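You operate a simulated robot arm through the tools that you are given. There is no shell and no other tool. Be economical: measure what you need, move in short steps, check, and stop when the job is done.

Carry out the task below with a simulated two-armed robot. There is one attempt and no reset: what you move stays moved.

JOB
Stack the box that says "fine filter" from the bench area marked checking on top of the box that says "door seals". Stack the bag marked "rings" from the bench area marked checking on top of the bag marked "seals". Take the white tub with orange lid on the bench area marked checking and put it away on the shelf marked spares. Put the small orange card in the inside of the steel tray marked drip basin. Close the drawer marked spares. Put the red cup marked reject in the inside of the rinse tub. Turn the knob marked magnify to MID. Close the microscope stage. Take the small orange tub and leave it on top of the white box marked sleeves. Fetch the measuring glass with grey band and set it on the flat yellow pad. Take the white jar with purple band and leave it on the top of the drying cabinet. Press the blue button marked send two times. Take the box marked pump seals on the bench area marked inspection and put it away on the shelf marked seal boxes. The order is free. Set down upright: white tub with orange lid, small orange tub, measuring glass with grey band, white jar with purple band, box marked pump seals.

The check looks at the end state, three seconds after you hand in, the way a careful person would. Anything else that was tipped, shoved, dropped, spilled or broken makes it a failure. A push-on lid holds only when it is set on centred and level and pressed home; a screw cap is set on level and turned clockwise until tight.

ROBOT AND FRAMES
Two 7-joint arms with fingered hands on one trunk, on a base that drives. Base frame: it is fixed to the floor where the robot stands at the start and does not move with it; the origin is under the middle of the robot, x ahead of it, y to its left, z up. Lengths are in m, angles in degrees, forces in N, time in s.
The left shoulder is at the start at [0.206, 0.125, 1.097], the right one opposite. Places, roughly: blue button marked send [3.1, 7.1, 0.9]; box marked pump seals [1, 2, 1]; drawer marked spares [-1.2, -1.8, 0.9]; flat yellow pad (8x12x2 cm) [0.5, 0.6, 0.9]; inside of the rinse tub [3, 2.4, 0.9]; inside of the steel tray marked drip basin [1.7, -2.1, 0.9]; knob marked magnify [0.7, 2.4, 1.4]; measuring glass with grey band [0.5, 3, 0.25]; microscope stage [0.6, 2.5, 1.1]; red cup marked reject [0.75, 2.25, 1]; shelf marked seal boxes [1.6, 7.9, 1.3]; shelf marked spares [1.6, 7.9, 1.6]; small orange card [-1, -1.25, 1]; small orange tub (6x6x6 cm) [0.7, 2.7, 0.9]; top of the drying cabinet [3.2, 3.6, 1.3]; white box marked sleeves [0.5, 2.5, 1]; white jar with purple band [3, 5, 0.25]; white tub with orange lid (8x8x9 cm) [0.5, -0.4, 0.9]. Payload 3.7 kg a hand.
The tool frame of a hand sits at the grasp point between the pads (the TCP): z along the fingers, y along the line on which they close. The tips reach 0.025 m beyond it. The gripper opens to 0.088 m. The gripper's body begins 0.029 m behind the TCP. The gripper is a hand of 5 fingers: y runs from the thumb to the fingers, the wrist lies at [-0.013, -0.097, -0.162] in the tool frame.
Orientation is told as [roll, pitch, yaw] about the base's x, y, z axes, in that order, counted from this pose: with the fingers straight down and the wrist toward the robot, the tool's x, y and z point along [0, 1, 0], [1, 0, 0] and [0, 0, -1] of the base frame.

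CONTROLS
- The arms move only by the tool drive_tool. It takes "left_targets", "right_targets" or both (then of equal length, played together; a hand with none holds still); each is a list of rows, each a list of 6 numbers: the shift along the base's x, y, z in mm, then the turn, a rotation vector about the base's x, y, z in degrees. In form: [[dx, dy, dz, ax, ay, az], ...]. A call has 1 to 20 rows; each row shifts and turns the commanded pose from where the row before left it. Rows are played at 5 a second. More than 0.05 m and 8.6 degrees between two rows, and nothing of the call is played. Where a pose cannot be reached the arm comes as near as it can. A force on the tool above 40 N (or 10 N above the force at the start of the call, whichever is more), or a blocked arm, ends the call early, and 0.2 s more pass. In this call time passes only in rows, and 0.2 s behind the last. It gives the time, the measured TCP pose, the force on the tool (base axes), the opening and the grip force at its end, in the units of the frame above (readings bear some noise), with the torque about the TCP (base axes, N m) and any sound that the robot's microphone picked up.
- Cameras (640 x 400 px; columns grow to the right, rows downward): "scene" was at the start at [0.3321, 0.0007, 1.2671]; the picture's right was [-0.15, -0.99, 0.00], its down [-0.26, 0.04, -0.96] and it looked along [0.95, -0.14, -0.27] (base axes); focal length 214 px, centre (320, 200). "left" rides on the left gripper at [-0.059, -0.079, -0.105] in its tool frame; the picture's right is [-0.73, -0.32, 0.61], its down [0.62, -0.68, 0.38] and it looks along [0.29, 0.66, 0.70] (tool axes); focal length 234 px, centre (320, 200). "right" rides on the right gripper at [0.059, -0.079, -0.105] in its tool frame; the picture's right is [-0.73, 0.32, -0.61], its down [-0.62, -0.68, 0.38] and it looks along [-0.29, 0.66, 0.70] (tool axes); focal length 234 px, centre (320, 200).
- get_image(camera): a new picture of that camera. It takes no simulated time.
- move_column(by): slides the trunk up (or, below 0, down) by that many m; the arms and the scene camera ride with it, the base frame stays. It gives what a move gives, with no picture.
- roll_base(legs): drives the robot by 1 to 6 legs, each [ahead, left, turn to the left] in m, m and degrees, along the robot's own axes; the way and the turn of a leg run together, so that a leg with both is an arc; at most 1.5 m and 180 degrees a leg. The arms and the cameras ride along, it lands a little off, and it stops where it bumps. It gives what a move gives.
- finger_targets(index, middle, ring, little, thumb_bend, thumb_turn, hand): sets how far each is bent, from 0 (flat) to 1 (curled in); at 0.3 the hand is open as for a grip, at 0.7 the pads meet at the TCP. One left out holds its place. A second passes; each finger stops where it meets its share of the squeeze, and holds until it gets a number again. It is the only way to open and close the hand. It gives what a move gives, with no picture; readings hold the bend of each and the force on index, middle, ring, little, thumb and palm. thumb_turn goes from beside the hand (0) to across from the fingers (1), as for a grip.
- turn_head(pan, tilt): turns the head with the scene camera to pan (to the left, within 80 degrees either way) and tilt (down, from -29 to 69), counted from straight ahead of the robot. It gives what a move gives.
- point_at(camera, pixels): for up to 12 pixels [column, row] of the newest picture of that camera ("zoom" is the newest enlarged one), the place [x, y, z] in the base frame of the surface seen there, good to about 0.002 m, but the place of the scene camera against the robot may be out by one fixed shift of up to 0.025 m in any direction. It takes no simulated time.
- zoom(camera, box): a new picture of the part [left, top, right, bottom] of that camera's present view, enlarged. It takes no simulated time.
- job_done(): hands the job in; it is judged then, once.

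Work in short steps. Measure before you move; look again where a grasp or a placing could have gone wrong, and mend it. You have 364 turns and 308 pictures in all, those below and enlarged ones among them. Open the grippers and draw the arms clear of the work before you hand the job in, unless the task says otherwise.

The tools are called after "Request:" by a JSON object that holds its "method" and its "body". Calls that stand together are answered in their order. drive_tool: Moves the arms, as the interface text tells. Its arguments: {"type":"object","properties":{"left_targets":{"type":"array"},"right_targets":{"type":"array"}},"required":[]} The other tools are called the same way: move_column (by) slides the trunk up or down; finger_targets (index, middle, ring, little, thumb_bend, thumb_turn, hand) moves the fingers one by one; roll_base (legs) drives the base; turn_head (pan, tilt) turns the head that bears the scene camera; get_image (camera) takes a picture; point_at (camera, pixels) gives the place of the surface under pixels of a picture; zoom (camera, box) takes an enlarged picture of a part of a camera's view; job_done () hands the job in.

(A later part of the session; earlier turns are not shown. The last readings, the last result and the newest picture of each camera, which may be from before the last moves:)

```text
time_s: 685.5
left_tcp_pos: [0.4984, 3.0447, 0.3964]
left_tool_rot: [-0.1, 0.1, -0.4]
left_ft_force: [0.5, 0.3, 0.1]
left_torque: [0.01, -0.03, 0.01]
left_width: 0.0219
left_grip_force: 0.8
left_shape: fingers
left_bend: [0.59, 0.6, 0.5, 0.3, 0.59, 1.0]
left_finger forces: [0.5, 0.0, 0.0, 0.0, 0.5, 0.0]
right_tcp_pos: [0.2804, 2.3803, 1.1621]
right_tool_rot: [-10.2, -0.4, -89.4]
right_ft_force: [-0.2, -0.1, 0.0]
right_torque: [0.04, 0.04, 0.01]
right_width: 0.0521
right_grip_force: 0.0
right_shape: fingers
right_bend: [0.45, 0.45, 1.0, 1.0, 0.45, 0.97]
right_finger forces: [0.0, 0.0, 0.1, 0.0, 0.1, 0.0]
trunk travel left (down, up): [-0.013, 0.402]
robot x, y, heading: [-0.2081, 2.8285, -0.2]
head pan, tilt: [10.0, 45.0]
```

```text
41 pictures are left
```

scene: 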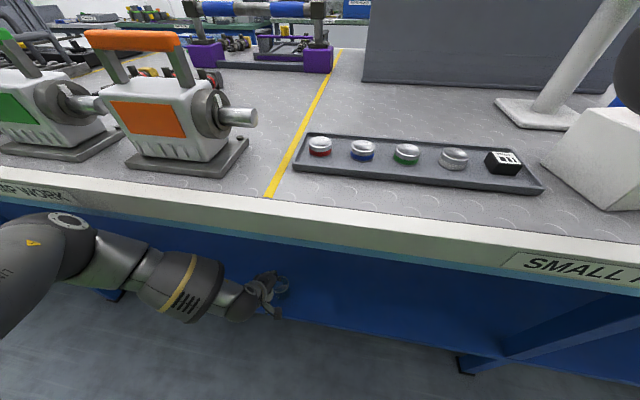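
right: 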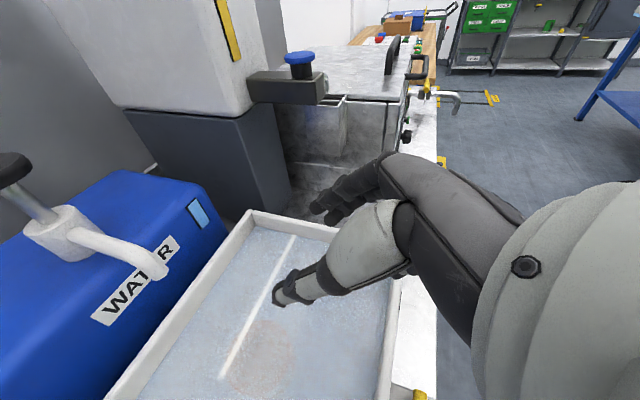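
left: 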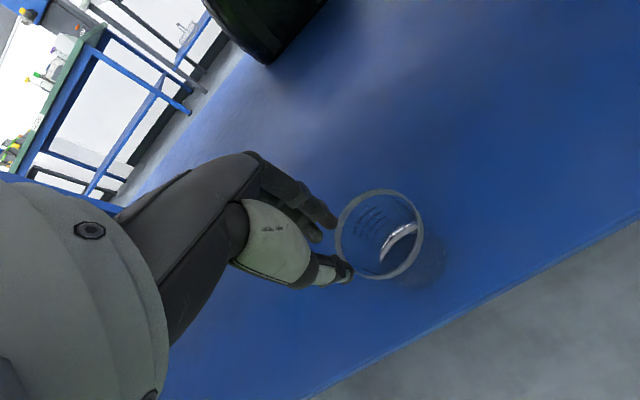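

The arm ran out of reach above the glass (fingers just brushed the rim; the glass still stands). I open, rise a little, and look where the elbow is.

Request:
{"method": "finger_targets", "body": {"hand": "left", "index": 0.3, "middle": 0.3, "ring": 0.3, "little": 0.3, "thumb_bend": 0.3}}

Request:
{"method": "drive_tool", "body": {"left_targets": [[0, 0, 20, 0, 0, 0], [0, 0, 20, 0, 0, 0]]}}

Request:
{"method": "get_image", "body": {"camera": "scene"}}

Request:
{"method": "point_at", "body": {"camera": "scene", "pixels": [[70, 225], [30, 240], [110, 250], [150, 265], [190, 280], [90, 205], [240, 205], [100, 180], [20, 190], [60, 200]]}}

```text
time_s: 686.5
left_tcp_pos: [0.4977, 3.0456, 0.3974]
left_tool_rot: [0.0, 0.2, -0.4]
left_ft_force: [-0.6, -0.4, 0.6]
left_torque: [-0.04, 0.0, 0.01]
left_width: 0.0845
left_grip_force: 0.0
left_shape: fingers
left_bend: [0.3, 0.3, 0.3, 0.3, 0.3, 0.98]
left_finger forces: [0.0, 0.1, 0.1, 0.0, 0.1, 0.1]
right_tcp_pos: [0.2807, 2.3807, 1.1631]
right_tool_rot: [-10.2, -0.4, -89.5]
right_ft_force: [0.1, 0.2, 0.1]
right_torque: [0.0, 0.02, 0.05]
right_width: 0.0521
right_grip_force: 0.0
right_shape: fingers
right_bend: [0.45, 0.45, 1.0, 1.0, 0.45, 0.97]
right_finger forces: [0.0, 0.0, 0.0, 0.1, 0.0, 0.1]
trunk travel left (down, up): [-0.013, 0.402]
robot x, y, heading: [-0.2048, 2.8267, -0.3]
head pan, tilt: [10.0, 45.0]
```

```text
time_s: 687.1
left_tcp_pos: [0.4971, 3.0454, 0.4375]
left_tool_rot: [0.1, 0.1, -0.4]
left_ft_force: [0.7, -0.3, 0.4]
left_torque: [0.02, 0.0, 0.02]
left_width: 0.0847
left_grip_force: 0.0
left_shape: fingers
left_bend: [0.3, 0.3, 0.3, 0.3, 0.3, 0.98]
left_finger forces: [0.1, 0.1, 0.0, 0.0, 0.0, 0.0]
right_tcp_pos: [0.2788, 2.3802, 1.1629]
right_tool_rot: [-10.2, -0.4, -89.4]
right_ft_force: [0.3, 0.3, -0.1]
right_torque: [-0.01, 0.03, 0.02]
right_width: 0.0522
right_grip_force: 0.0
right_shape: fingers
right_bend: [0.45, 0.45, 1.0, 1.0, 0.45, 0.97]
right_finger forces: [0.0, 0.0, 0.0, 0.0, 0.0, 0.0]
trunk travel left (down, up): [-0.013, 0.402]
robot x, y, heading: [-0.2075, 2.8269, -0.2]
head pan, tilt: [10.0, 45.0]
```

```text
40 pictures are left
```

scene: 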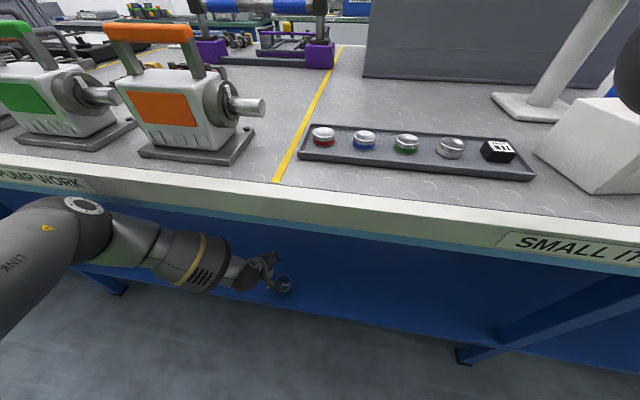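

```text
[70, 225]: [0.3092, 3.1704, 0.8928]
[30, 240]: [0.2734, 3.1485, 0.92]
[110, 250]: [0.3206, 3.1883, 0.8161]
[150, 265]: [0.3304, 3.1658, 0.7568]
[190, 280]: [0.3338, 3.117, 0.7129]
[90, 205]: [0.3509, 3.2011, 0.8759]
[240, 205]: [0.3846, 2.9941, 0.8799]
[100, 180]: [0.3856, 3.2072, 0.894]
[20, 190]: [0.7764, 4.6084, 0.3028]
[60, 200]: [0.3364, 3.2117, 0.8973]
```

The elbow hangs right at the bench edge (x≈0.33, z≈0.88), but it drops when the arm is straight. So I stretch the arm low just above the rim first, then move the base ahead in small steps.

Request:
{"method": "drive_tool", "body": {"left_targets": [[0, -8, -15, 0, 0, 0], [0, -8, -15, 0, 0, 0]]}}

Request:
{"method": "roll_base", "body": {"legs": [[0.025, 0, 0]]}}

Request:
{"method": "zoom", "body": {"camera": "left", "box": [290, 170, 450, 330]}}

```text
time_s: 687.7
left_tcp_pos: [0.4978, 3.0281, 0.407]
left_tool_rot: [0.0, 0.1, -0.5]
left_ft_force: [-0.4, -0.8, 0.1]
left_torque: [0.0, 0.03, 0.03]
left_width: 0.0844
left_grip_force: 0.1
left_shape: fingers
left_bend: [0.3, 0.3, 0.3, 0.3, 0.3, 0.98]
left_finger forces: [0.0, 0.1, 0.0, 0.0, 0.1, 0.0]
right_tcp_pos: [0.2793, 2.3794, 1.162]
right_tool_rot: [-10.2, -0.4, -89.4]
right_ft_force: [0.3, 0.0, -0.2]
right_torque: [-0.01, 0.02, -0.02]
right_width: 0.0524
right_grip_force: 0.0
right_shape: fingers
right_bend: [0.45, 0.45, 1.0, 1.0, 0.45, 0.97]
right_finger forces: [0.0, 0.1, 0.0, 0.1, 0.0, 0.0]
trunk travel left (down, up): [-0.013, 0.402]
robot x, y, heading: [-0.2103, 2.8252, -0.1]
head pan, tilt: [10.0, 45.0]
```

```text
time_s: 688.5
left_tcp_pos: [0.5008, 3.0339, 0.4028]
left_tool_rot: [0.2, 0.6, -0.1]
left_ft_force: [-0.1, -0.7, 0.0]
left_torque: [0.0, -0.01, 0.0]
left_width: 0.0844
left_grip_force: 0.0
left_shape: fingers
left_bend: [0.3, 0.3, 0.3, 0.3, 0.3, 0.98]
left_finger forces: [0.1, 0.0, 0.0, 0.0, 0.0, 0.0]
right_tcp_pos: [0.29, 2.381, 1.1626]
right_tool_rot: [-10.2, -0.4, -89.1]
right_ft_force: [0.7, 0.1, 0.4]
right_torque: [0.03, -0.01, 0.0]
right_width: 0.0522
right_grip_force: 0.2
right_shape: fingers
right_bend: [0.45, 0.45, 1.0, 1.0, 0.45, 0.97]
right_finger forces: [0.1, 0.0, 0.1, 0.0, 0.0, 0.0]
trunk travel left (down, up): [-0.013, 0.402]
robot x, y, heading: [-0.1949, 2.8242, -0.0]
head pan, tilt: [10.0, 45.0]
stopped in leg 1: the robot was blocked; the commanded pose is now the measured one
```

```text
2.50 times, centred on (370, 250) of left
```

zoom: 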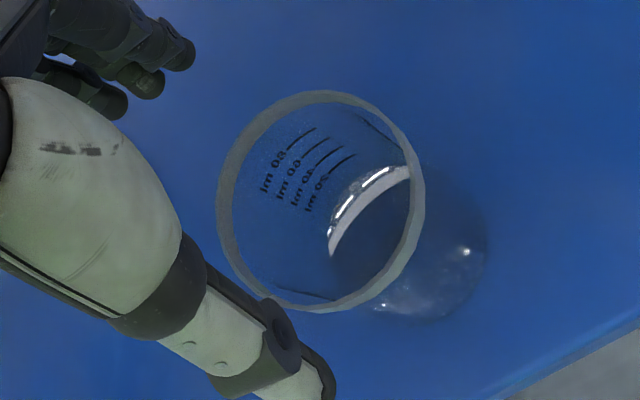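

The elbow still meets the edge. I'll tilt the hand so the fingers slant 20° forward; this brings the wrist back and may relax the limit. I rise, back off 20 mm, tilt and test lowering beside/above the glass.

Request:
{"method": "drive_tool", "body": {"left_targets": [[0, 0, 25, 0, 0, 0], [0, 0, 25, 0, 0, 0]]}}

Request:
{"method": "roll_base", "body": {"legs": [[-0.03, 0, 0]]}}

Request:
{"method": "drive_tool", "body": {"left_targets": [[10, 0, 10, 0, -7, 0], [10, 0, 5, 0, -7, 0], [10, -5, 0, 0, -7, 0], [10, 0, 0, 0, 0, 0]]}}

Request:
{"method": "get_image", "body": {"camera": "left"}}

```text
time_s: 689.1
left_tcp_pos: [0.4998, 3.0349, 0.4594]
left_tool_rot: [0.3, 0.0, 0.2]
left_ft_force: [-3.1, -1.7, -3.3]
left_torque: [0.1, -0.35, 0.09]
left_width: 0.0848
left_grip_force: 0.1
left_shape: fingers
left_bend: [0.3, 0.3, 0.3, 0.3, 0.3, 0.98]
left_finger forces: [0.0, 0.0, 0.0, 0.0, 0.0, 0.1]
right_tcp_pos: [0.2843, 2.381, 1.1674]
right_tool_rot: [-9.6, -0.3, -89.0]
right_ft_force: [-1.1, -0.4, 0.9]
right_torque: [-0.01, -0.05, 0.01]
right_width: 0.0523
right_grip_force: 0.1
right_shape: fingers
right_bend: [0.45, 0.45, 1.0, 1.0, 0.45, 0.97]
right_finger forces: [0.1, 0.0, 0.1, 0.0, 0.0, 0.1]
trunk travel left (down, up): [-0.013, 0.402]
robot x, y, heading: [-0.1971, 2.8244, 0.1]
head pan, tilt: [10.0, 45.0]
```

```text
time_s: 689.8
left_tcp_pos: [0.4998, 3.0361, 0.4574]
left_tool_rot: [0.3, 0.4, 0.3]
left_ft_force: [0.0, 0.3, -0.5]
left_torque: [-0.01, -0.02, -0.02]
left_width: 0.0846
left_grip_force: 0.1
left_shape: fingers
left_bend: [0.3, 0.3, 0.3, 0.3, 0.3, 0.98]
left_finger forces: [0.1, 0.0, 0.0, 0.0, 0.0, 0.1]
right_tcp_pos: [0.2871, 2.3805, 1.1644]
right_tool_rot: [-9.9, -0.4, -88.9]
right_ft_force: [0.7, -0.5, -0.7]
right_torque: [0.0, -0.03, -0.03]
right_width: 0.0523
right_grip_force: 0.1
right_shape: fingers
right_bend: [0.45, 0.45, 1.0, 1.0, 0.45, 0.97]
right_finger forces: [0.1, 0.0, 0.0, 0.0, 0.0, 0.0]
trunk travel left (down, up): [-0.013, 0.402]
robot x, y, heading: [-0.1999, 2.8281, 0.3]
head pan, tilt: [10.0, 45.0]
stopped in leg 1: the robot was blocked; the commanded pose is now the measured one
```

```text
time_s: 690.8
left_tcp_pos: [0.5404, 3.0312, 0.4668]
left_tool_rot: [0.0, -20.3, 0.1]
left_ft_force: [0.0, 0.1, -0.3]
left_torque: [0.02, -0.04, -0.01]
left_width: 0.0848
left_grip_force: 0.1
left_shape: fingers
left_bend: [0.3, 0.3, 0.3, 0.3, 0.3, 0.98]
left_finger forces: [0.0, 0.0, 0.0, 0.0, 0.0, 0.0]
right_tcp_pos: [0.2917, 2.3832, 1.1623]
right_tool_rot: [-10.1, -0.5, -89.0]
right_ft_force: [-0.6, 0.2, 0.7]
right_torque: [-0.02, 0.01, 0.04]
right_width: 0.0521
right_grip_force: 0.1
right_shape: fingers
right_bend: [0.45, 0.45, 1.0, 1.0, 0.45, 0.97]
right_finger forces: [0.1, 0.0, 0.0, 0.0, 0.0, 0.1]
trunk travel left (down, up): [-0.013, 0.402]
robot x, y, heading: [-0.1999, 2.8275, 0.0]
head pan, tilt: [10.0, 45.0]
```

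```text
38 pictures are left
```

left: 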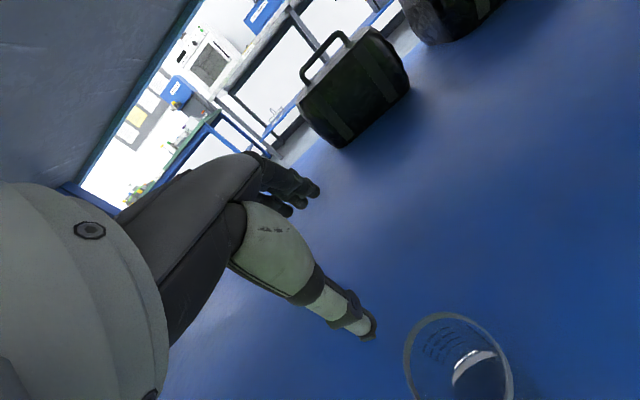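

With the tilt the hand reaches farther. I go to a point up-behind the glass and descend along the slant, first halfway.

Request:
{"method": "drive_tool", "body": {"left_targets": [[-26, -3, -13, 0, 0, 0], [-26, -3, -13, 0, 0, 0], [7, 0, -19, 0, 0, 0]]}}

Request:
{"method": "zoom", "body": {"camera": "left", "box": [300, 200, 540, 400]}}

```text
time_s: 691.5
left_tcp_pos: [0.492, 3.0345, 0.4369]
left_tool_rot: [0.0, -20.2, 0.3]
left_ft_force: [-0.4, 0.1, -0.1]
left_torque: [0.04, 0.0, 0.04]
left_width: 0.0848
left_grip_force: 0.0
left_shape: fingers
left_bend: [0.3, 0.3, 0.3, 0.3, 0.3, 0.98]
left_finger forces: [0.0, 0.0, 0.1, 0.1, 0.0, 0.0]
left hand out of reach, approached as far as the arm can: row 3
right_tcp_pos: [0.2906, 2.3847, 1.163]
right_tool_rot: [-10.2, -0.5, -88.9]
right_ft_force: [0.7, 0.1, 1.6]
right_torque: [0.01, 0.0, 0.01]
right_width: 0.0524
right_grip_force: 0.1
right_shape: fingers
right_bend: [0.45, 0.45, 1.0, 1.0, 0.45, 0.97]
right_finger forces: [0.0, 0.0, 0.1, 0.1, 0.0, 0.0]
trunk travel left (down, up): [-0.013, 0.402]
robot x, y, heading: [-0.1938, 2.8247, 0.4]
head pan, tilt: [10.0, 45.0]
```

```text
2.00 times, centred on (420, 300) of left
```

zoom: 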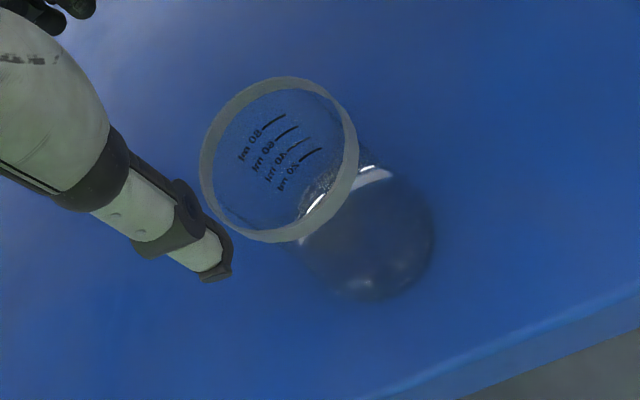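

The limit is the wrist's height, so I tilt the other way (fingers slanting 20° back toward me), which lets the fingertips go lower. I rise first, then turn.

Request:
{"method": "drive_tool", "body": {"left_targets": [[0, 0, 35, 0, 0, 0], [0, 0, 35, 0, 8, 0], [10, 0, 0, 0, 8, 0], [10, 0, 0, 0, 8, 0], [10, 0, 0, 0, 8, 0], [10, 0, 0, 0, 8, 0], [10, -5, 0, 0, 0, 0]]}}

Request:
{"method": "get_image", "body": {"camera": "left"}}

```text
time_s: 692.9
left_tcp_pos: [0.418, 3.0876, 0.4397]
left_tool_rot: [0.8, 24.3, 5.1]
left_ft_force: [0.6, -0.9, 0.7]
left_torque: [0.03, 0.0, 0.03]
left_width: 0.0845
left_grip_force: 0.0
left_shape: fingers
left_bend: [0.3, 0.3, 0.3, 0.3, 0.3, 0.98]
left_finger forces: [0.0, 0.0, 0.0, 0.0, 0.1, 0.1]
right_tcp_pos: [0.3037, 2.4148, 1.1695]
right_tool_rot: [-9.6, -0.8, -86.0]
right_ft_force: [0.1, 0.6, 0.8]
right_torque: [-0.04, 0.0, 0.01]
right_width: 0.0525
right_grip_force: 0.1
right_shape: fingers
right_bend: [0.45, 0.45, 1.0, 1.0, 0.45, 0.97]
right_finger forces: [0.0, 0.0, 0.0, 0.0, 0.0, 0.1]
trunk travel left (down, up): [-0.013, 0.402]
robot x, y, heading: [-0.2014, 2.8273, 2.7]
head pan, tilt: [10.0, 45.0]
stopped in row 6 (left hand): the arm was blocked; the commanded pose is now the measured one
```

```text
36 pictures are left
```

left: 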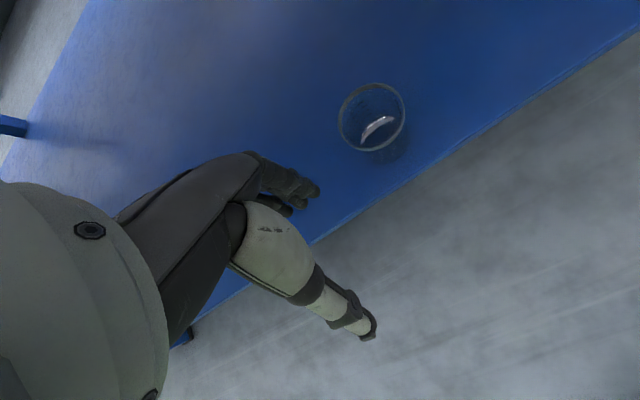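

The forearm is against the bench. I retreat the base to free everything and rethink.

Request:
{"method": "drive_tool", "body": {"left_targets": [[-15, 0, -10, 0, -6, 0], [-15, 0, 0, 0, -6, 0], [-15, 0, 0, 0, -6, -2]]}}

Request:
{"method": "roll_base", "body": {"legs": [[-0.2, 0, -2.5]]}}

Request:
{"method": "get_image", "body": {"camera": "left"}}

```text
time_s: 693.7
left_tcp_pos: [0.3804, 3.0784, 0.4292]
left_tool_rot: [-0.5, 6.2, 2.0]
left_ft_force: [-0.6, -0.1, 0.7]
left_torque: [0.0, 0.02, 0.0]
left_width: 0.0843
left_grip_force: 0.1
left_shape: fingers
left_bend: [0.3, 0.3, 0.3, 0.3, 0.3, 0.98]
left_finger forces: [0.1, 0.1, 0.1, 0.0, 0.1, 0.0]
right_tcp_pos: [0.3083, 2.4074, 1.1637]
right_tool_rot: [-10.1, -0.5, -86.4]
right_ft_force: [-0.2, 0.3, -0.3]
right_torque: [0.03, -0.01, -0.01]
right_width: 0.0525
right_grip_force: 0.0
right_shape: fingers
right_bend: [0.45, 0.45, 1.0, 1.0, 0.45, 0.97]
right_finger forces: [0.1, 0.1, 0.1, 0.0, 0.1, 0.0]
trunk travel left (down, up): [-0.013, 0.402]
robot x, y, heading: [-0.2024, 2.8267, 2.8]
head pan, tilt: [10.0, 45.0]
```

```text
time_s: 695.3
left_tcp_pos: [0.1928, 3.0477, 0.4286]
left_tool_rot: [-0.4, 6.3, -0.5]
left_ft_force: [1.0, -0.3, -0.3]
left_torque: [-0.03, -0.04, -0.03]
left_width: 0.0851
left_grip_force: 0.0
left_shape: fingers
left_bend: [0.3, 0.3, 0.3, 0.3, 0.3, 0.98]
left_finger forces: [0.0, 0.1, 0.0, 0.0, 0.1, 0.0]
right_tcp_pos: [0.0908, 2.3799, 1.1636]
right_tool_rot: [-10.1, -0.5, -88.9]
right_ft_force: [0.4, -0.4, 1.0]
right_torque: [0.0, 0.0, 0.02]
right_width: 0.0525
right_grip_force: 0.1
right_shape: fingers
right_bend: [0.45, 0.45, 1.0, 1.0, 0.45, 0.97]
right_finger forces: [0.0, 0.0, 0.1, 0.0, 0.1, 0.0]
trunk travel left (down, up): [-0.013, 0.402]
robot x, y, heading: [-0.396, 2.8229, 0.3]
head pan, tilt: [10.0, 45.0]
```

```text
35 pictures are left
```

left: 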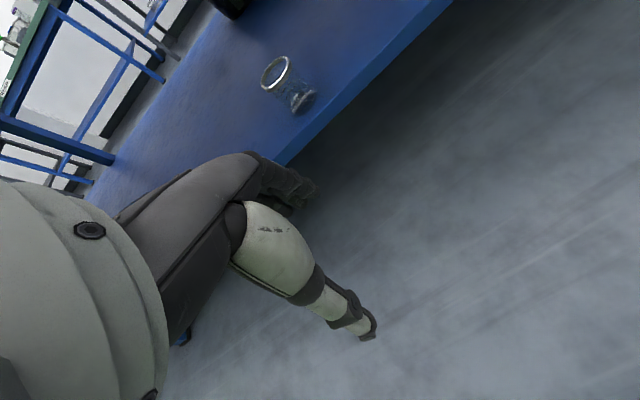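

The glass still stands. I'll try a different arm posture: hand turned 90° (thumb right, fingers left) and slanted forward, which keeps the elbow low, sliding in from the front. I test it here in free space.

Request:
{"method": "drive_tool", "body": {"left_targets": [[0, 0, 10, 0, -6, 0], [-5, -5, 10, 0, 0, 8.2], [-5, -5, 10, 0, 0, 8.2], [-5, -5, 10, 0, 0, 8.2], [-5, -5, 10, 0, 0, 8.2], [0, 0, 10, 0, 0, 8.2], [0, 0, 0, 0, 0, 8.2], [0, 0, 0, 0, 0, 8.2], [0, 0, 0, 0, 0, 8.2], [0, 0, 0, 0, 0, 8.2], [0, 0, 0, 0, 0, 8.2], [0, 0, 0, 0, 0, 8.2], [0, 0, 0, 0, -8, 0], [0, 0, 0, 0, -8, 0], [0, 0, 0, 0, -8, 0], [0, 0, 0, 0, -8, 0]]}}

Request:
{"method": "get_image", "body": {"camera": "scene"}}

```text
time_s: 698.7
left_tcp_pos: [0.3374, 3.1061, 0.5874]
left_tool_rot: [-31.7, 0.0, 89.1]
left_ft_force: [0.1, 0.0, -0.2]
left_torque: [0.0, 0.01, 0.0]
left_width: 0.0849
left_grip_force: 0.0
left_shape: fingers
left_bend: [0.3, 0.3, 0.3, 0.3, 0.3, 0.98]
left_finger forces: [0.0, 0.1, 0.0, 0.0, 0.1, 0.0]
left hand out of reach, approached as far as the arm can: row 11, 12, 13, 14, 15, 16
right_tcp_pos: [0.0905, 2.3807, 1.1634]
right_tool_rot: [-10.1, -0.5, -88.9]
right_ft_force: [0.6, 1.0, -1.0]
right_torque: [-0.03, 0.01, 0.01]
right_width: 0.0526
right_grip_force: 0.0
right_shape: fingers
right_bend: [0.45, 0.45, 1.0, 1.0, 0.45, 0.97]
right_finger forces: [0.1, 0.1, 0.0, 0.0, 0.0, 0.0]
trunk travel left (down, up): [-0.013, 0.402]
robot x, y, heading: [-0.3974, 2.8202, 0.2]
head pan, tilt: [10.0, 45.0]
```

```text
34 pictures are left
```

scene: 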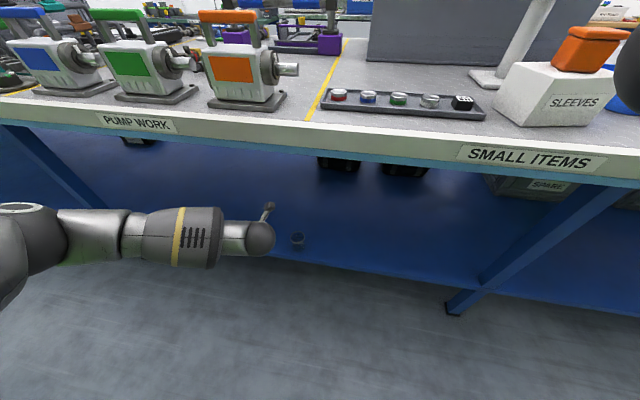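

The elbow is now far out left and lower. I measure it and try lowering toward (0.33, 3.05, 0.42).

Request:
{"method": "point_at", "body": {"camera": "scene", "pixels": [[30, 215], [20, 250], [80, 230], [160, 235], [235, 240], [262, 235]]}}

Request:
{"method": "drive_tool", "body": {"left_targets": [[20, 0, -40, 0, 0, 0], [20, 0, -40, 0, 0, 0], [20, 0, -40, 0, 0, 0]]}}

```text
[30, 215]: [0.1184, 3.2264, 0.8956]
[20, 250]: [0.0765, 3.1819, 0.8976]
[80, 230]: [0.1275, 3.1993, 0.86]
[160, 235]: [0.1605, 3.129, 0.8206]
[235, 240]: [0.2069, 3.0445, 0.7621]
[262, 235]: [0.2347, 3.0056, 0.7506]
```

```text
time_s: 699.5
left_tcp_pos: [0.4124, 3.1257, 0.5052]
left_tool_rot: [-32.0, 0.2, 89.4]
left_ft_force: [-0.6, 0.4, -0.3]
left_torque: [-0.03, -0.01, 0.01]
left_width: 0.0846
left_grip_force: 0.0
left_shape: fingers
left_bend: [0.3, 0.3, 0.3, 0.3, 0.3, 0.98]
left_finger forces: [0.1, 0.1, 0.1, 0.1, 0.0, 0.0]
left hand out of reach, approached as far as the arm can: row 1, 2, 3
right_tcp_pos: [0.0907, 2.3806, 1.1643]
right_tool_rot: [-10.2, -0.6, -89.0]
right_ft_force: [-0.6, 0.3, 0.1]
right_torque: [0.01, 0.03, 0.05]
right_width: 0.0524
right_grip_force: 0.0
right_shape: fingers
right_bend: [0.45, 0.45, 1.0, 1.0, 0.45, 0.97]
right_finger forces: [0.0, 0.0, 0.0, 0.0, 0.1, 0.2]
trunk travel left (down, up): [-0.013, 0.402]
robot x, y, heading: [-0.3978, 2.8241, 0.3]
head pan, tilt: [10.0, 45.0]
```

Good: this posture reaches far with the elbow well behind the bench edge. I try lowering further here.

Request:
{"method": "drive_tool", "body": {"left_targets": [[-10, -20, -40, 0, 0, 0], [-10, -20, -40, 0, 0, 0], [-10, -20, -40, 0, 0, 0]]}}

Request:
{"method": "get_image", "body": {"camera": "left"}}

```text
time_s: 700.3
left_tcp_pos: [0.4116, 3.1249, 0.5057]
left_tool_rot: [-32.0, 0.1, 89.4]
left_ft_force: [0.7, -0.2, 0.1]
left_torque: [0.01, -0.01, 0.02]
left_width: 0.0848
left_grip_force: 0.1
left_shape: fingers
left_bend: [0.3, 0.3, 0.3, 0.3, 0.3, 0.98]
left_finger forces: [0.1, 0.1, 0.1, 0.0, 0.1, 0.1]
left hand out of reach, approached as far as the arm can: row 1, 2, 3
right_tcp_pos: [0.0919, 2.3806, 1.1639]
right_tool_rot: [-10.2, -0.5, -88.8]
right_ft_force: [0.0, 0.3, 0.2]
right_torque: [0.0, 0.01, 0.04]
right_width: 0.0524
right_grip_force: 0.0
right_shape: fingers
right_bend: [0.45, 0.45, 1.0, 1.0, 0.45, 0.97]
right_finger forces: [0.1, 0.1, 0.0, 0.1, 0.1, 0.0]
trunk travel left (down, up): [-0.013, 0.402]
robot x, y, heading: [-0.4011, 2.8243, 0.3]
head pan, tilt: [10.0, 45.0]
```

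```text
33 pictures are left
```

left: 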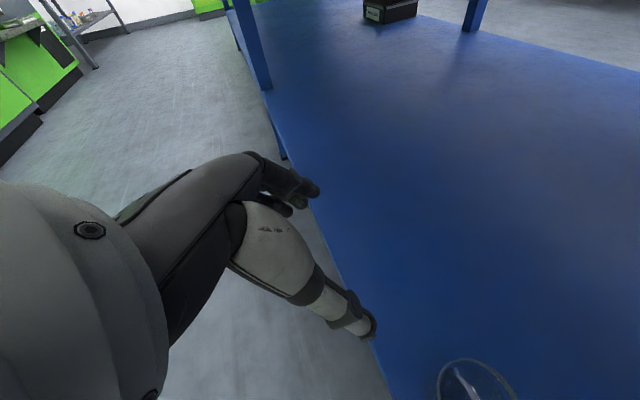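

That posture can't go low enough. New plan: tool straight down again, but with the robot turned ~22° left, which keeps the elbow outside the bench edge at the needed distance. I restore the left hand pose and retract the right hand.

Request:
{"method": "drive_tool", "body": {"left_targets": [[-15, 0, 20, 0, 8, 0], [-15, 0, 20, 0, 8, 0], [-15, -10, 0, 0, 8, 0], [-15, -10, 0, 0, 8, 0], [-15, -10, 0, 0, 0, -8.1], [-15, -10, 0, 0, 0, -8.1], [-15, -10, 0, 0, 0, -8.1], [-15, -10, 0, 0, 0, -8.1], [-15, 0, 0, 0, 0, -8.1], [-15, 0, 0, 0, 0, -8.1], [-15, 0, 0, 0, 0, -8.1], [-15, 0, 0, 0, 0, -8.1], [-10, 0, 0, 0, 0, -8.1], [0, 0, 0, 0, 0, -8.1], [0, 0, 0, 0, 0, -8.1]]}}

Request:
{"method": "drive_tool", "body": {"right_targets": [[-25, -10, 10, 0, 0, 0], [-25, -10, 10, 0, 0, 0], [-25, -10, 10, 0, 0, 0], [-25, -10, 10, 0, 0, 0], [-25, -10, 10, 0, 0, 0]]}}

```text
time_s: 703.5
left_tcp_pos: [0.2232, 3.0658, 0.546]
left_tool_rot: [-0.2, 0.3, 0.3]
left_ft_force: [0.3, -0.1, -0.4]
left_torque: [0.0, 0.03, 0.02]
left_width: 0.0847
left_grip_force: 0.0
left_shape: fingers
left_bend: [0.3, 0.3, 0.3, 0.3, 0.3, 0.98]
left_finger forces: [0.0, 0.0, 0.0, 0.1, 0.0, 0.0]
right_tcp_pos: [0.0913, 2.3798, 1.1637]
right_tool_rot: [-10.1, -0.5, -88.9]
right_ft_force: [-0.6, 1.0, 0.4]
right_torque: [-0.02, 0.02, 0.0]
right_width: 0.0527
right_grip_force: 0.0
right_shape: fingers
right_bend: [0.45, 0.45, 1.0, 1.0, 0.45, 0.97]
right_finger forces: [0.0, 0.1, 0.0, 0.1, 0.0, 0.0]
trunk travel left (down, up): [-0.013, 0.402]
robot x, y, heading: [-0.3974, 2.8237, 0.4]
head pan, tilt: [10.0, 45.0]
```

```text
time_s: 704.7
left_tcp_pos: [0.2238, 3.0659, 0.5462]
left_tool_rot: [-0.4, 0.4, 0.6]
left_ft_force: [0.9, -0.1, -0.2]
left_torque: [0.0, -0.01, 0.02]
left_width: 0.0847
left_grip_force: 0.0
left_shape: fingers
left_bend: [0.3, 0.3, 0.3, 0.3, 0.3, 0.98]
left_finger forces: [0.0, 0.0, 0.0, 0.0, 0.0, 0.1]
right_tcp_pos: [-0.0339, 2.3307, 1.2143]
right_tool_rot: [-10.1, -0.5, -88.9]
right_ft_force: [0.1, 0.7, 0.4]
right_torque: [-0.02, 0.02, 0.0]
right_width: 0.0525
right_grip_force: 0.0
right_shape: fingers
right_bend: [0.45, 0.45, 1.0, 1.0, 0.45, 0.97]
right_finger forces: [0.0, 0.0, 0.1, 0.0, 0.0, 0.0]
trunk travel left (down, up): [-0.013, 0.402]
robot x, y, heading: [-0.3997, 2.8213, 0.2]
head pan, tilt: [10.0, 45.0]
```

I test the low reach here: TCP at rel (0.60, 0.20) down to z≈0.35.

Request:
{"method": "move_column", "body": {"by": -0.012}}

Request:
{"method": "drive_tool", "body": {"left_targets": [[-12, -22, -35, 0, 0, 0], [-11, -22, -35, 0, 0, 0], [0, 0, -35, 0, 0, 0], [0, 0, -40, 0, 0, 0], [0, 0, -40, 0, 0, 0]]}}

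Request:
{"method": "get_image", "body": {"camera": "scene"}}

Request:
{"method": "point_at", "body": {"camera": "scene", "pixels": [[30, 240], [60, 250], [90, 265], [130, 275], [20, 270]]}}

```text
time_s: 705.3
left_tcp_pos: [0.2224, 3.0664, 0.5338]
left_tool_rot: [-0.4, 0.2, 0.6]
left_ft_force: [-0.7, -0.9, 0.3]
left_torque: [0.03, 0.0, 0.01]
left_width: 0.085
left_grip_force: 0.1
left_shape: fingers
left_bend: [0.3, 0.3, 0.3, 0.3, 0.3, 0.98]
left_finger forces: [0.1, 0.1, 0.1, 0.0, 0.1, 0.1]
right_tcp_pos: [-0.0347, 2.3305, 1.2026]
right_tool_rot: [-10.0, -0.4, -88.9]
right_ft_force: [0.4, 0.1, 0.7]
right_torque: [0.03, -0.02, -0.01]
right_width: 0.0523
right_grip_force: 0.1
right_shape: fingers
right_bend: [0.45, 0.45, 1.0, 1.0, 0.45, 0.97]
right_finger forces: [0.1, 0.0, 0.0, 0.1, 0.0, 0.0]
trunk travel left (down, up): [-0.001, 0.414]
robot x, y, heading: [-0.3973, 2.8213, 0.1]
head pan, tilt: [10.0, 45.0]
```

```text
time_s: 706.5
left_tcp_pos: [0.2008, 3.0363, 0.3714]
left_tool_rot: [-0.4, 0.3, 0.6]
left_ft_force: [-0.1, -0.9, 0.5]
left_torque: [-0.05, -0.02, -0.02]
left_width: 0.0842
left_grip_force: 0.1
left_shape: fingers
left_bend: [0.3, 0.3, 0.3, 0.3, 0.3, 0.98]
left_finger forces: [0.0, 0.1, 0.0, 0.0, 0.0, 0.0]
left hand out of reach, approached as far as the arm can: row 5
right_tcp_pos: [-0.0333, 2.3301, 1.2019]
right_tool_rot: [-10.1, -0.5, -88.9]
right_ft_force: [-0.4, -0.4, 0.2]
right_torque: [-0.01, -0.02, -0.02]
right_width: 0.0522
right_grip_force: 0.0
right_shape: fingers
right_bend: [0.45, 0.45, 1.0, 1.0, 0.45, 0.97]
right_finger forces: [0.0, 0.0, 0.1, 0.1, 0.1, 0.1]
trunk travel left (down, up): [-0.001, 0.414]
robot x, y, heading: [-0.401, 2.8207, 0.2]
head pan, tilt: [10.0, 45.0]
```

```text
32 pictures are left
```

scene: 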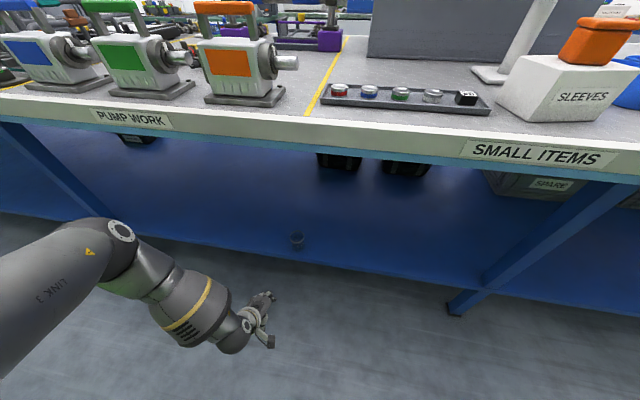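

```text
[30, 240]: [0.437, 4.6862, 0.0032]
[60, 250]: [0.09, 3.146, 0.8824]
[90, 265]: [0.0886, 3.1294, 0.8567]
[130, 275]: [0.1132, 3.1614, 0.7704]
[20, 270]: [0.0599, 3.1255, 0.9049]
```

At rel 0.60 the limit is z≈0.37 (fingertips 27 mm below the rim — enough). With the robot turned 23° and the hand at radius 0.68, the elbow should clear the edge. I set the hand and drive there, stopping 40 mm short.

Request:
{"method": "drive_tool", "body": {"left_targets": [[10, 0, 35, 0, 0, 0], [20, -8, 35, 0, 0, 0], [20, -8, 0, 0, 0, 0]]}}

Request:
{"method": "roll_base", "body": {"legs": [[0, 0, 22.8], [0, -0.3675, 0], [0.23, 0, 0]]}}

Request:
{"method": "get_image", "body": {"camera": "left"}}

```text
time_s: 707.3
left_tcp_pos: [0.2505, 3.0183, 0.4412]
left_tool_rot: [-0.3, 0.4, 0.6]
left_ft_force: [0.0, -0.9, 0.2]
left_torque: [-0.02, 0.02, 0.01]
left_width: 0.0847
left_grip_force: 0.0
left_shape: fingers
left_bend: [0.3, 0.3, 0.3, 0.3, 0.3, 0.98]
left_finger forces: [0.0, 0.1, 0.1, 0.1, 0.0, 0.1]
right_tcp_pos: [-0.0337, 2.3313, 1.2018]
right_tool_rot: [-10.1, -0.6, -88.9]
right_ft_force: [0.3, -0.4, -0.1]
right_torque: [-0.01, -0.02, -0.05]
right_width: 0.0525
right_grip_force: 0.0
right_shape: fingers
right_bend: [0.45, 0.45, 1.0, 1.0, 0.45, 0.97]
right_finger forces: [0.0, 0.0, 0.0, 0.0, 0.1, 0.0]
trunk travel left (down, up): [-0.001, 0.414]
robot x, y, heading: [-0.3972, 2.8217, 0.2]
head pan, tilt: [10.0, 45.0]
```

```text
time_s: 712.3
left_tcp_pos: [0.4792, 3.0023, 0.4416]
left_tool_rot: [-0.5, 0.3, 23.4]
left_ft_force: [-0.4, -0.1, 0.1]
left_torque: [-0.01, 0.01, -0.02]
left_width: 0.0847
left_grip_force: 0.0
left_shape: fingers
left_bend: [0.3, 0.3, 0.3, 0.3, 0.3, 0.98]
left_finger forces: [0.0, 0.0, 0.0, 0.0, 0.1, 0.0]
right_tcp_pos: [0.4843, 2.2589, 1.2038]
right_tool_rot: [-9.4, -0.9, -65.9]
right_ft_force: [0.6, 0.3, 0.1]
right_torque: [0.02, -0.01, -0.02]
right_width: 0.0523
right_grip_force: 0.0
right_shape: fingers
right_bend: [0.45, 0.45, 1.0, 1.0, 0.45, 0.97]
right_finger forces: [0.1, 0.0, 0.1, 0.0, 0.1, 0.0]
trunk travel left (down, up): [-0.001, 0.414]
robot x, y, heading: [-0.0466, 2.5667, 22.9]
head pan, tilt: [10.0, 45.0]
stopped in leg 3: the robot was blocked; the commanded pose is now the measured one
```

```text
31 pictures are left
```

left: 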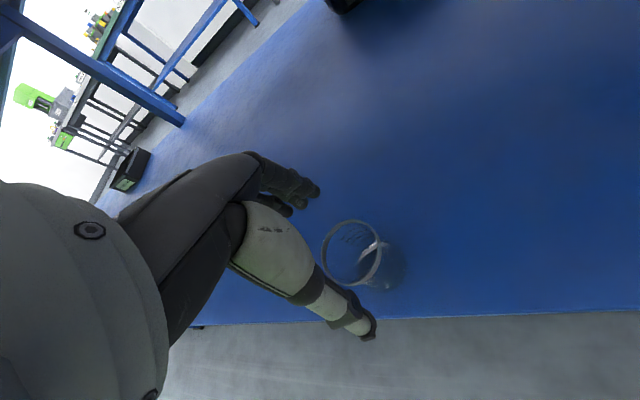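

Near enough (blocked just at the end). I measure the rim from here, then reach with the arm.

Request:
{"method": "zoom", "body": {"camera": "left", "box": [300, 200, 430, 310]}}

Request:
{"method": "point_at", "body": {"camera": "zoom", "pixels": [[122, 175], [295, 200], [195, 88], [265, 110], [215, 300], [135, 240], [270, 275]]}}

```text
3.64 times, centred on (365, 255) of left
```

zoom: 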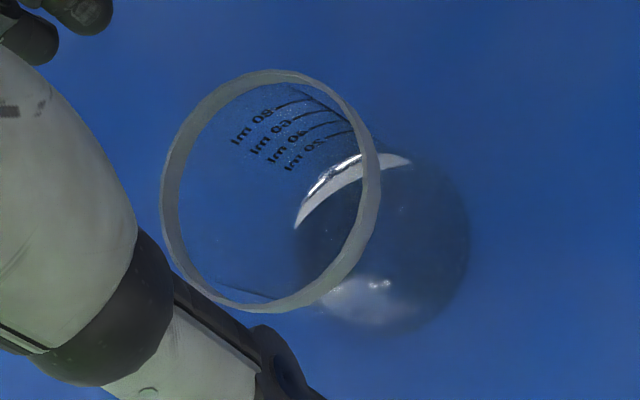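

```text
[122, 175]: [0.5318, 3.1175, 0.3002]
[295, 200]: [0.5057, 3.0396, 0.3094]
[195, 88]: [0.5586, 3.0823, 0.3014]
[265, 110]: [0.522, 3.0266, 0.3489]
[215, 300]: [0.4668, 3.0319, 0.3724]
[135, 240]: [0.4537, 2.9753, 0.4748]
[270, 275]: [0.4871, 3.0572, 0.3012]
```

Request:
{"method": "point_at", "body": {"camera": "zoom", "pixels": [[168, 190], [375, 190], [270, 74], [265, 307], [190, 110], [350, 120], [355, 260], [185, 265]]}}

```text
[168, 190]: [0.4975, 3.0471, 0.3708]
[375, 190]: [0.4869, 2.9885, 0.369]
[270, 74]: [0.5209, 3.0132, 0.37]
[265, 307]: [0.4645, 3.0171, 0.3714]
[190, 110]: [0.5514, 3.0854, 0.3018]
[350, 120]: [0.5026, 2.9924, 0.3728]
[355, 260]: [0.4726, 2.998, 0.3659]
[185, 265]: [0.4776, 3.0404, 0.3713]
```

The glass was nudged ~23 mm toward me earlier (still upright): rim centre now (0.4925, 3.0175). I align and lower.

Request:
{"method": "drive_tool", "body": {"left_targets": [[8, 6, -5, 0, 0, 0], [7, 5.5, -10, 0, 0, 0], [0, 0, -15, 0, 0, 0], [0, 0, -15, 0, 0, 0]]}}

Request:
{"method": "zoom", "body": {"camera": "left", "box": [280, 180, 440, 330]}}

```text
time_s: 713.3
left_tcp_pos: [0.4949, 3.0109, 0.3963]
left_tool_rot: [-0.5, 0.3, 23.4]
left_ft_force: [-0.8, -0.1, 0.0]
left_torque: [-0.02, 0.03, 0.02]
left_width: 0.0845
left_grip_force: 0.1
left_shape: fingers
left_bend: [0.3, 0.3, 0.3, 0.3, 0.3, 0.98]
left_finger forces: [0.0, 0.0, 0.0, 0.0, 0.1, 0.0]
right_tcp_pos: [0.4841, 2.2589, 1.2034]
right_tool_rot: [-9.5, -0.8, -66.0]
right_ft_force: [-0.1, 0.4, 0.0]
right_torque: [0.0, 0.02, 0.0]
right_width: 0.0524
right_grip_force: 0.0
right_shape: fingers
right_bend: [0.45, 0.45, 1.0, 1.0, 0.45, 0.97]
right_finger forces: [0.0, 0.1, 0.0, 0.1, 0.1, 0.1]
trunk travel left (down, up): [-0.001, 0.414]
robot x, y, heading: [-0.0417, 2.57, 23.1]
head pan, tilt: [10.0, 45.0]
```

```text
2.67 times, centred on (360, 255) of left
```

zoom: 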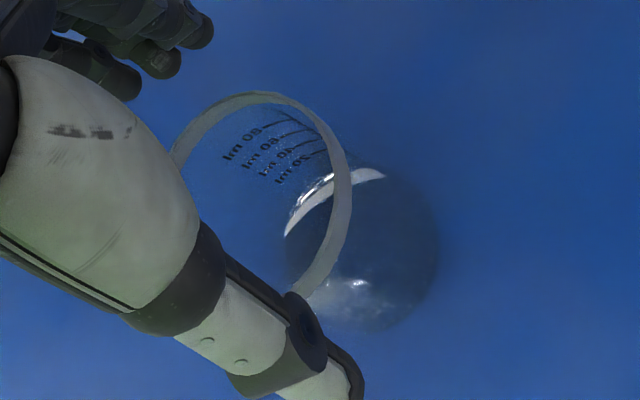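

Reach holds. I lower further in 10 mm steps.

Request:
{"method": "drive_tool", "body": {"left_targets": [[0, 2, -8, 0, 0, 0], [0, 0, -8, 0, 0, 0]]}}

Request:
{"method": "drive_tool", "body": {"left_targets": [[0, 0, -6, 0, 0, 0], [0, 0, -6, 0, 0, 0]]}}

```text
time_s: 713.9
left_tcp_pos: [0.4953, 3.0142, 0.3817]
left_tool_rot: [-0.6, 0.3, 23.4]
left_ft_force: [0.2, 1.1, -0.2]
left_torque: [0.02, -0.01, 0.01]
left_width: 0.0844
left_grip_force: 0.0
left_shape: fingers
left_bend: [0.3, 0.3, 0.3, 0.3, 0.3, 0.98]
left_finger forces: [0.1, 0.0, 0.0, 0.0, 0.0, 0.0]
right_tcp_pos: [0.4823, 2.2586, 1.2045]
right_tool_rot: [-9.5, -0.8, -66.0]
right_ft_force: [0.1, 1.0, -0.2]
right_torque: [-0.01, 0.0, -0.01]
right_width: 0.0521
right_grip_force: 0.1
right_shape: fingers
right_bend: [0.45, 0.45, 1.0, 1.0, 0.45, 0.97]
right_finger forces: [0.0, 0.0, 0.0, 0.0, 0.0, 0.1]
trunk travel left (down, up): [-0.001, 0.414]
robot x, y, heading: [-0.0399, 2.5694, 23.1]
head pan, tilt: [10.0, 45.0]
```

```text
time_s: 714.5
left_tcp_pos: [0.4922, 3.0184, 0.3778]
left_tool_rot: [-0.6, 0.2, 23.4]
left_ft_force: [-0.4, 0.0, -0.1]
left_torque: [0.0, -0.02, 0.03]
left_width: 0.0849
left_grip_force: 0.0
left_shape: fingers
left_bend: [0.3, 0.3, 0.3, 0.3, 0.3, 0.98]
left_finger forces: [0.1, 0.1, 0.0, 0.1, 0.1, 0.0]
left hand out of reach, approached as far as the arm can: row 1, 2
right_tcp_pos: [0.483, 2.2582, 1.2045]
right_tool_rot: [-9.7, -0.7, -66.1]
right_ft_force: [0.2, 0.1, 0.5]
right_torque: [-0.01, -0.01, 0.0]
right_width: 0.0525
right_grip_force: 0.0
right_shape: fingers
right_bend: [0.45, 0.45, 1.0, 1.0, 0.45, 0.97]
right_finger forces: [0.0, 0.0, 0.0, 0.1, 0.0, 0.0]
trunk travel left (down, up): [-0.001, 0.414]
robot x, y, heading: [-0.0401, 2.5724, 22.9]
head pan, tilt: [10.0, 45.0]
```

Fingertips are ~20 mm below the rim. I close thumb, index and middle.

Request:
{"method": "finger_targets", "body": {"hand": "left", "index": 0.6, "middle": 0.6, "thumb_bend": 0.6}}

Request:
{"method": "get_image", "body": {"camera": "left"}}

```text
time_s: 715.5
left_tcp_pos: [0.4914, 3.0191, 0.3771]
left_tool_rot: [-0.5, 0.3, 23.4]
left_ft_force: [0.8, 0.6, 1.9]
left_torque: [0.06, -0.14, -0.03]
left_width: 0.0522
left_grip_force: 13.6
left_shape: fingers
left_bend: [0.47, 0.52, 0.3, 0.3, 0.46, 1.0]
left_finger forces: [7.7, 6.2, 0.1, 0.0, 13.5, 0.0]
right_tcp_pos: [0.4825, 2.2578, 1.2043]
right_tool_rot: [-9.8, -0.8, -66.1]
right_ft_force: [-0.5, -0.1, -0.1]
right_torque: [0.01, -0.01, 0.01]
right_width: 0.0522
right_grip_force: 0.0
right_shape: fingers
right_bend: [0.45, 0.45, 1.0, 1.0, 0.45, 0.97]
right_finger forces: [0.0, 0.1, 0.0, 0.1, 0.0, 0.0]
trunk travel left (down, up): [-0.001, 0.414]
robot x, y, heading: [-0.0419, 2.5715, 23.2]
head pan, tilt: [10.0, 45.0]
```

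```text
28 pictures are left
```

left: 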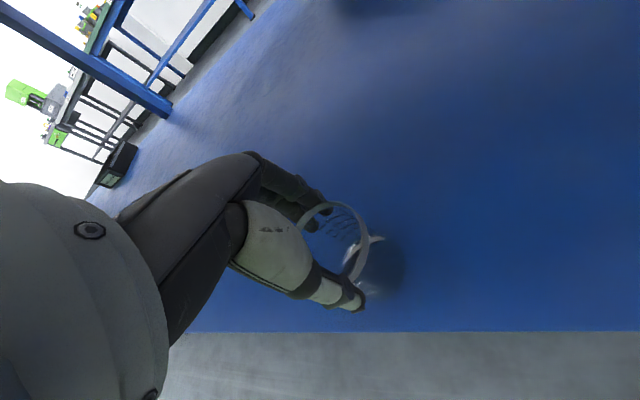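

Gripped (13 N). I lift 45 mm and check.

Request:
{"method": "drive_tool", "body": {"left_targets": [[0, 0, 12, 0, 0, 0], [0, 0, 15, 0, 0, 0], [0, 0, 18, 0, 0, 0]]}}

Request:
{"method": "get_image", "body": {"camera": "left"}}

```text
time_s: 716.3
left_tcp_pos: [0.4909, 3.0172, 0.4236]
left_tool_rot: [-0.5, 0.3, 23.3]
left_ft_force: [0.1, 0.1, -0.4]
left_torque: [0.02, 0.0, 0.0]
left_width: 0.0522
left_grip_force: 13.2
left_shape: fingers
left_bend: [0.48, 0.52, 0.3, 0.3, 0.46, 1.0]
left_finger forces: [7.4, 5.5, 0.0, 0.0, 13.7, 0.0]
right_tcp_pos: [0.4828, 2.26, 1.2045]
right_tool_rot: [-9.8, -0.8, -66.0]
right_ft_force: [-0.4, 0.4, 0.4]
right_torque: [-0.03, 0.02, -0.03]
right_width: 0.0523
right_grip_force: 0.0
right_shape: fingers
right_bend: [0.45, 0.45, 1.0, 1.0, 0.45, 0.97]
right_finger forces: [0.0, 0.0, 0.0, 0.0, 0.1, 0.0]
trunk travel left (down, up): [-0.001, 0.414]
robot x, y, heading: [-0.0408, 2.5689, 23.1]
head pan, tilt: [10.0, 45.0]
```

```text
27 pictures are left
```

left: 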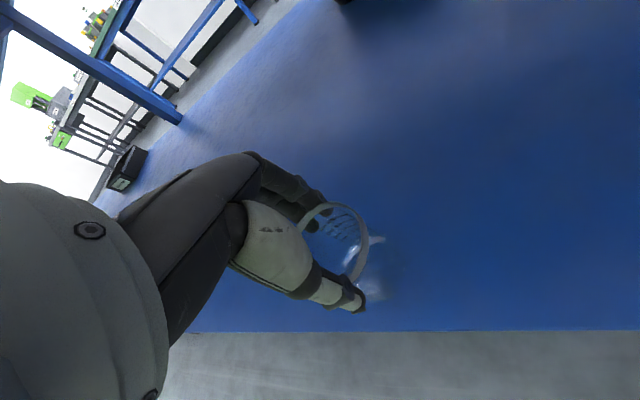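

The glass is held. I back out along the robot's axis.

Request:
{"method": "roll_base", "body": {"legs": [[-0.28, 0, 0]]}}

Request:
{"method": "drive_tool", "body": {"left_targets": [[0, 0, 40, 0, 0, 0], [0, 0, 40, 0, 0, 0], [0, 0, 40, 0, 0, 0], [0, 0, 40, 0, 0, 0], [0, 0, 40, 0, 0, 0], [0, 0, 40, 0, 0, 0], [0, 0, 40, 0, 0, 0], [0, 0, 40, 0, 0, 0], [0, 0, 40, 0, 0, 0]]}}

Request:
{"method": "move_column", "body": {"by": 0.2}}

Request:
{"method": "get_image", "body": {"camera": "left"}}

```text
time_s: 718.2
left_tcp_pos: [0.2381, 2.9126, 0.4232]
left_tool_rot: [-0.4, 0.3, 23.6]
left_ft_force: [0.5, -1.2, -0.8]
left_torque: [0.0, 0.01, -0.01]
left_width: 0.0521
left_grip_force: 13.5
left_shape: fingers
left_bend: [0.48, 0.52, 0.3, 0.3, 0.46, 1.0]
left_finger forces: [7.4, 5.5, 0.0, 0.0, 13.7, 0.0]
right_tcp_pos: [0.2343, 2.1504, 1.2022]
right_tool_rot: [-9.7, -0.6, -65.6]
right_ft_force: [0.4, 0.1, 0.7]
right_torque: [-0.03, 0.0, 0.03]
right_width: 0.0525
right_grip_force: 0.1
right_shape: fingers
right_bend: [0.45, 0.45, 1.0, 1.0, 0.45, 0.97]
right_finger forces: [0.0, 0.1, 0.1, 0.0, 0.0, 0.0]
trunk travel left (down, up): [-0.001, 0.414]
robot x, y, heading: [-0.2926, 2.4616, 23.3]
head pan, tilt: [10.0, 45.0]
```

```text
time_s: 720.2
left_tcp_pos: [0.2367, 2.9127, 0.7854]
left_tool_rot: [-0.3, 0.4, 23.7]
left_ft_force: [0.7, 0.2, -1.3]
left_torque: [-0.01, 0.0, 0.01]
left_width: 0.0517
left_grip_force: 13.4
left_shape: fingers
left_bend: [0.48, 0.53, 0.3, 0.3, 0.46, 1.0]
left_finger forces: [7.3, 5.5, 0.0, 0.1, 13.4, 0.0]
right_tcp_pos: [0.2345, 2.1508, 1.2029]
right_tool_rot: [-9.6, -0.7, -65.7]
right_ft_force: [-0.5, 0.5, 0.1]
right_torque: [-0.03, 0.02, -0.01]
right_width: 0.0522
right_grip_force: 0.2
right_shape: fingers
right_bend: [0.45, 0.45, 1.0, 1.0, 0.45, 0.97]
right_finger forces: [0.0, 0.1, 0.0, 0.0, 0.0, 0.0]
trunk travel left (down, up): [-0.001, 0.414]
robot x, y, heading: [-0.2895, 2.4584, 23.3]
head pan, tilt: [10.0, 45.0]
```

```text
time_s: 722.4
left_tcp_pos: [0.2382, 2.9127, 0.9819]
left_tool_rot: [-0.4, 0.5, 23.6]
left_ft_force: [-0.8, 0.6, -1.2]
left_torque: [0.02, -0.02, -0.02]
left_width: 0.0512
left_grip_force: 12.7
left_shape: fingers
left_bend: [0.48, 0.53, 0.3, 0.3, 0.46, 1.0]
left_finger forces: [7.4, 5.5, 0.0, 0.1, 13.3, 0.0]
right_tcp_pos: [0.2359, 2.1518, 1.402]
right_tool_rot: [-9.9, -0.6, -65.7]
right_ft_force: [0.0, 1.3, -0.5]
right_torque: [0.0, -0.04, 0.01]
right_width: 0.0524
right_grip_force: 0.1
right_shape: fingers
right_bend: [0.45, 0.45, 1.0, 1.0, 0.45, 0.97]
right_finger forces: [0.0, 0.1, 0.1, 0.0, 0.1, 0.0]
trunk travel left (down, up): [-0.201, 0.214]
robot x, y, heading: [-0.2938, 2.459, 23.5]
head pan, tilt: [10.0, 45.0]
```

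```text
26 pictures are left
```

left: 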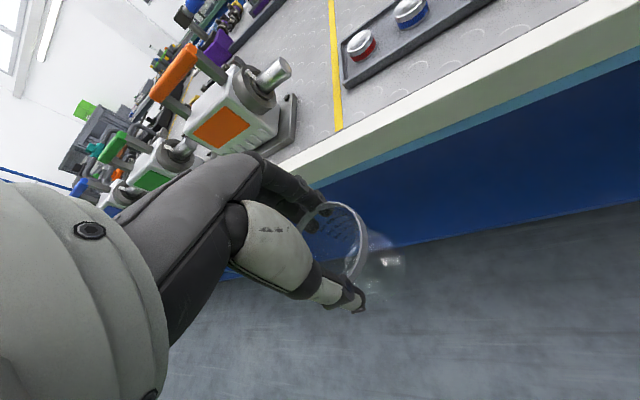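

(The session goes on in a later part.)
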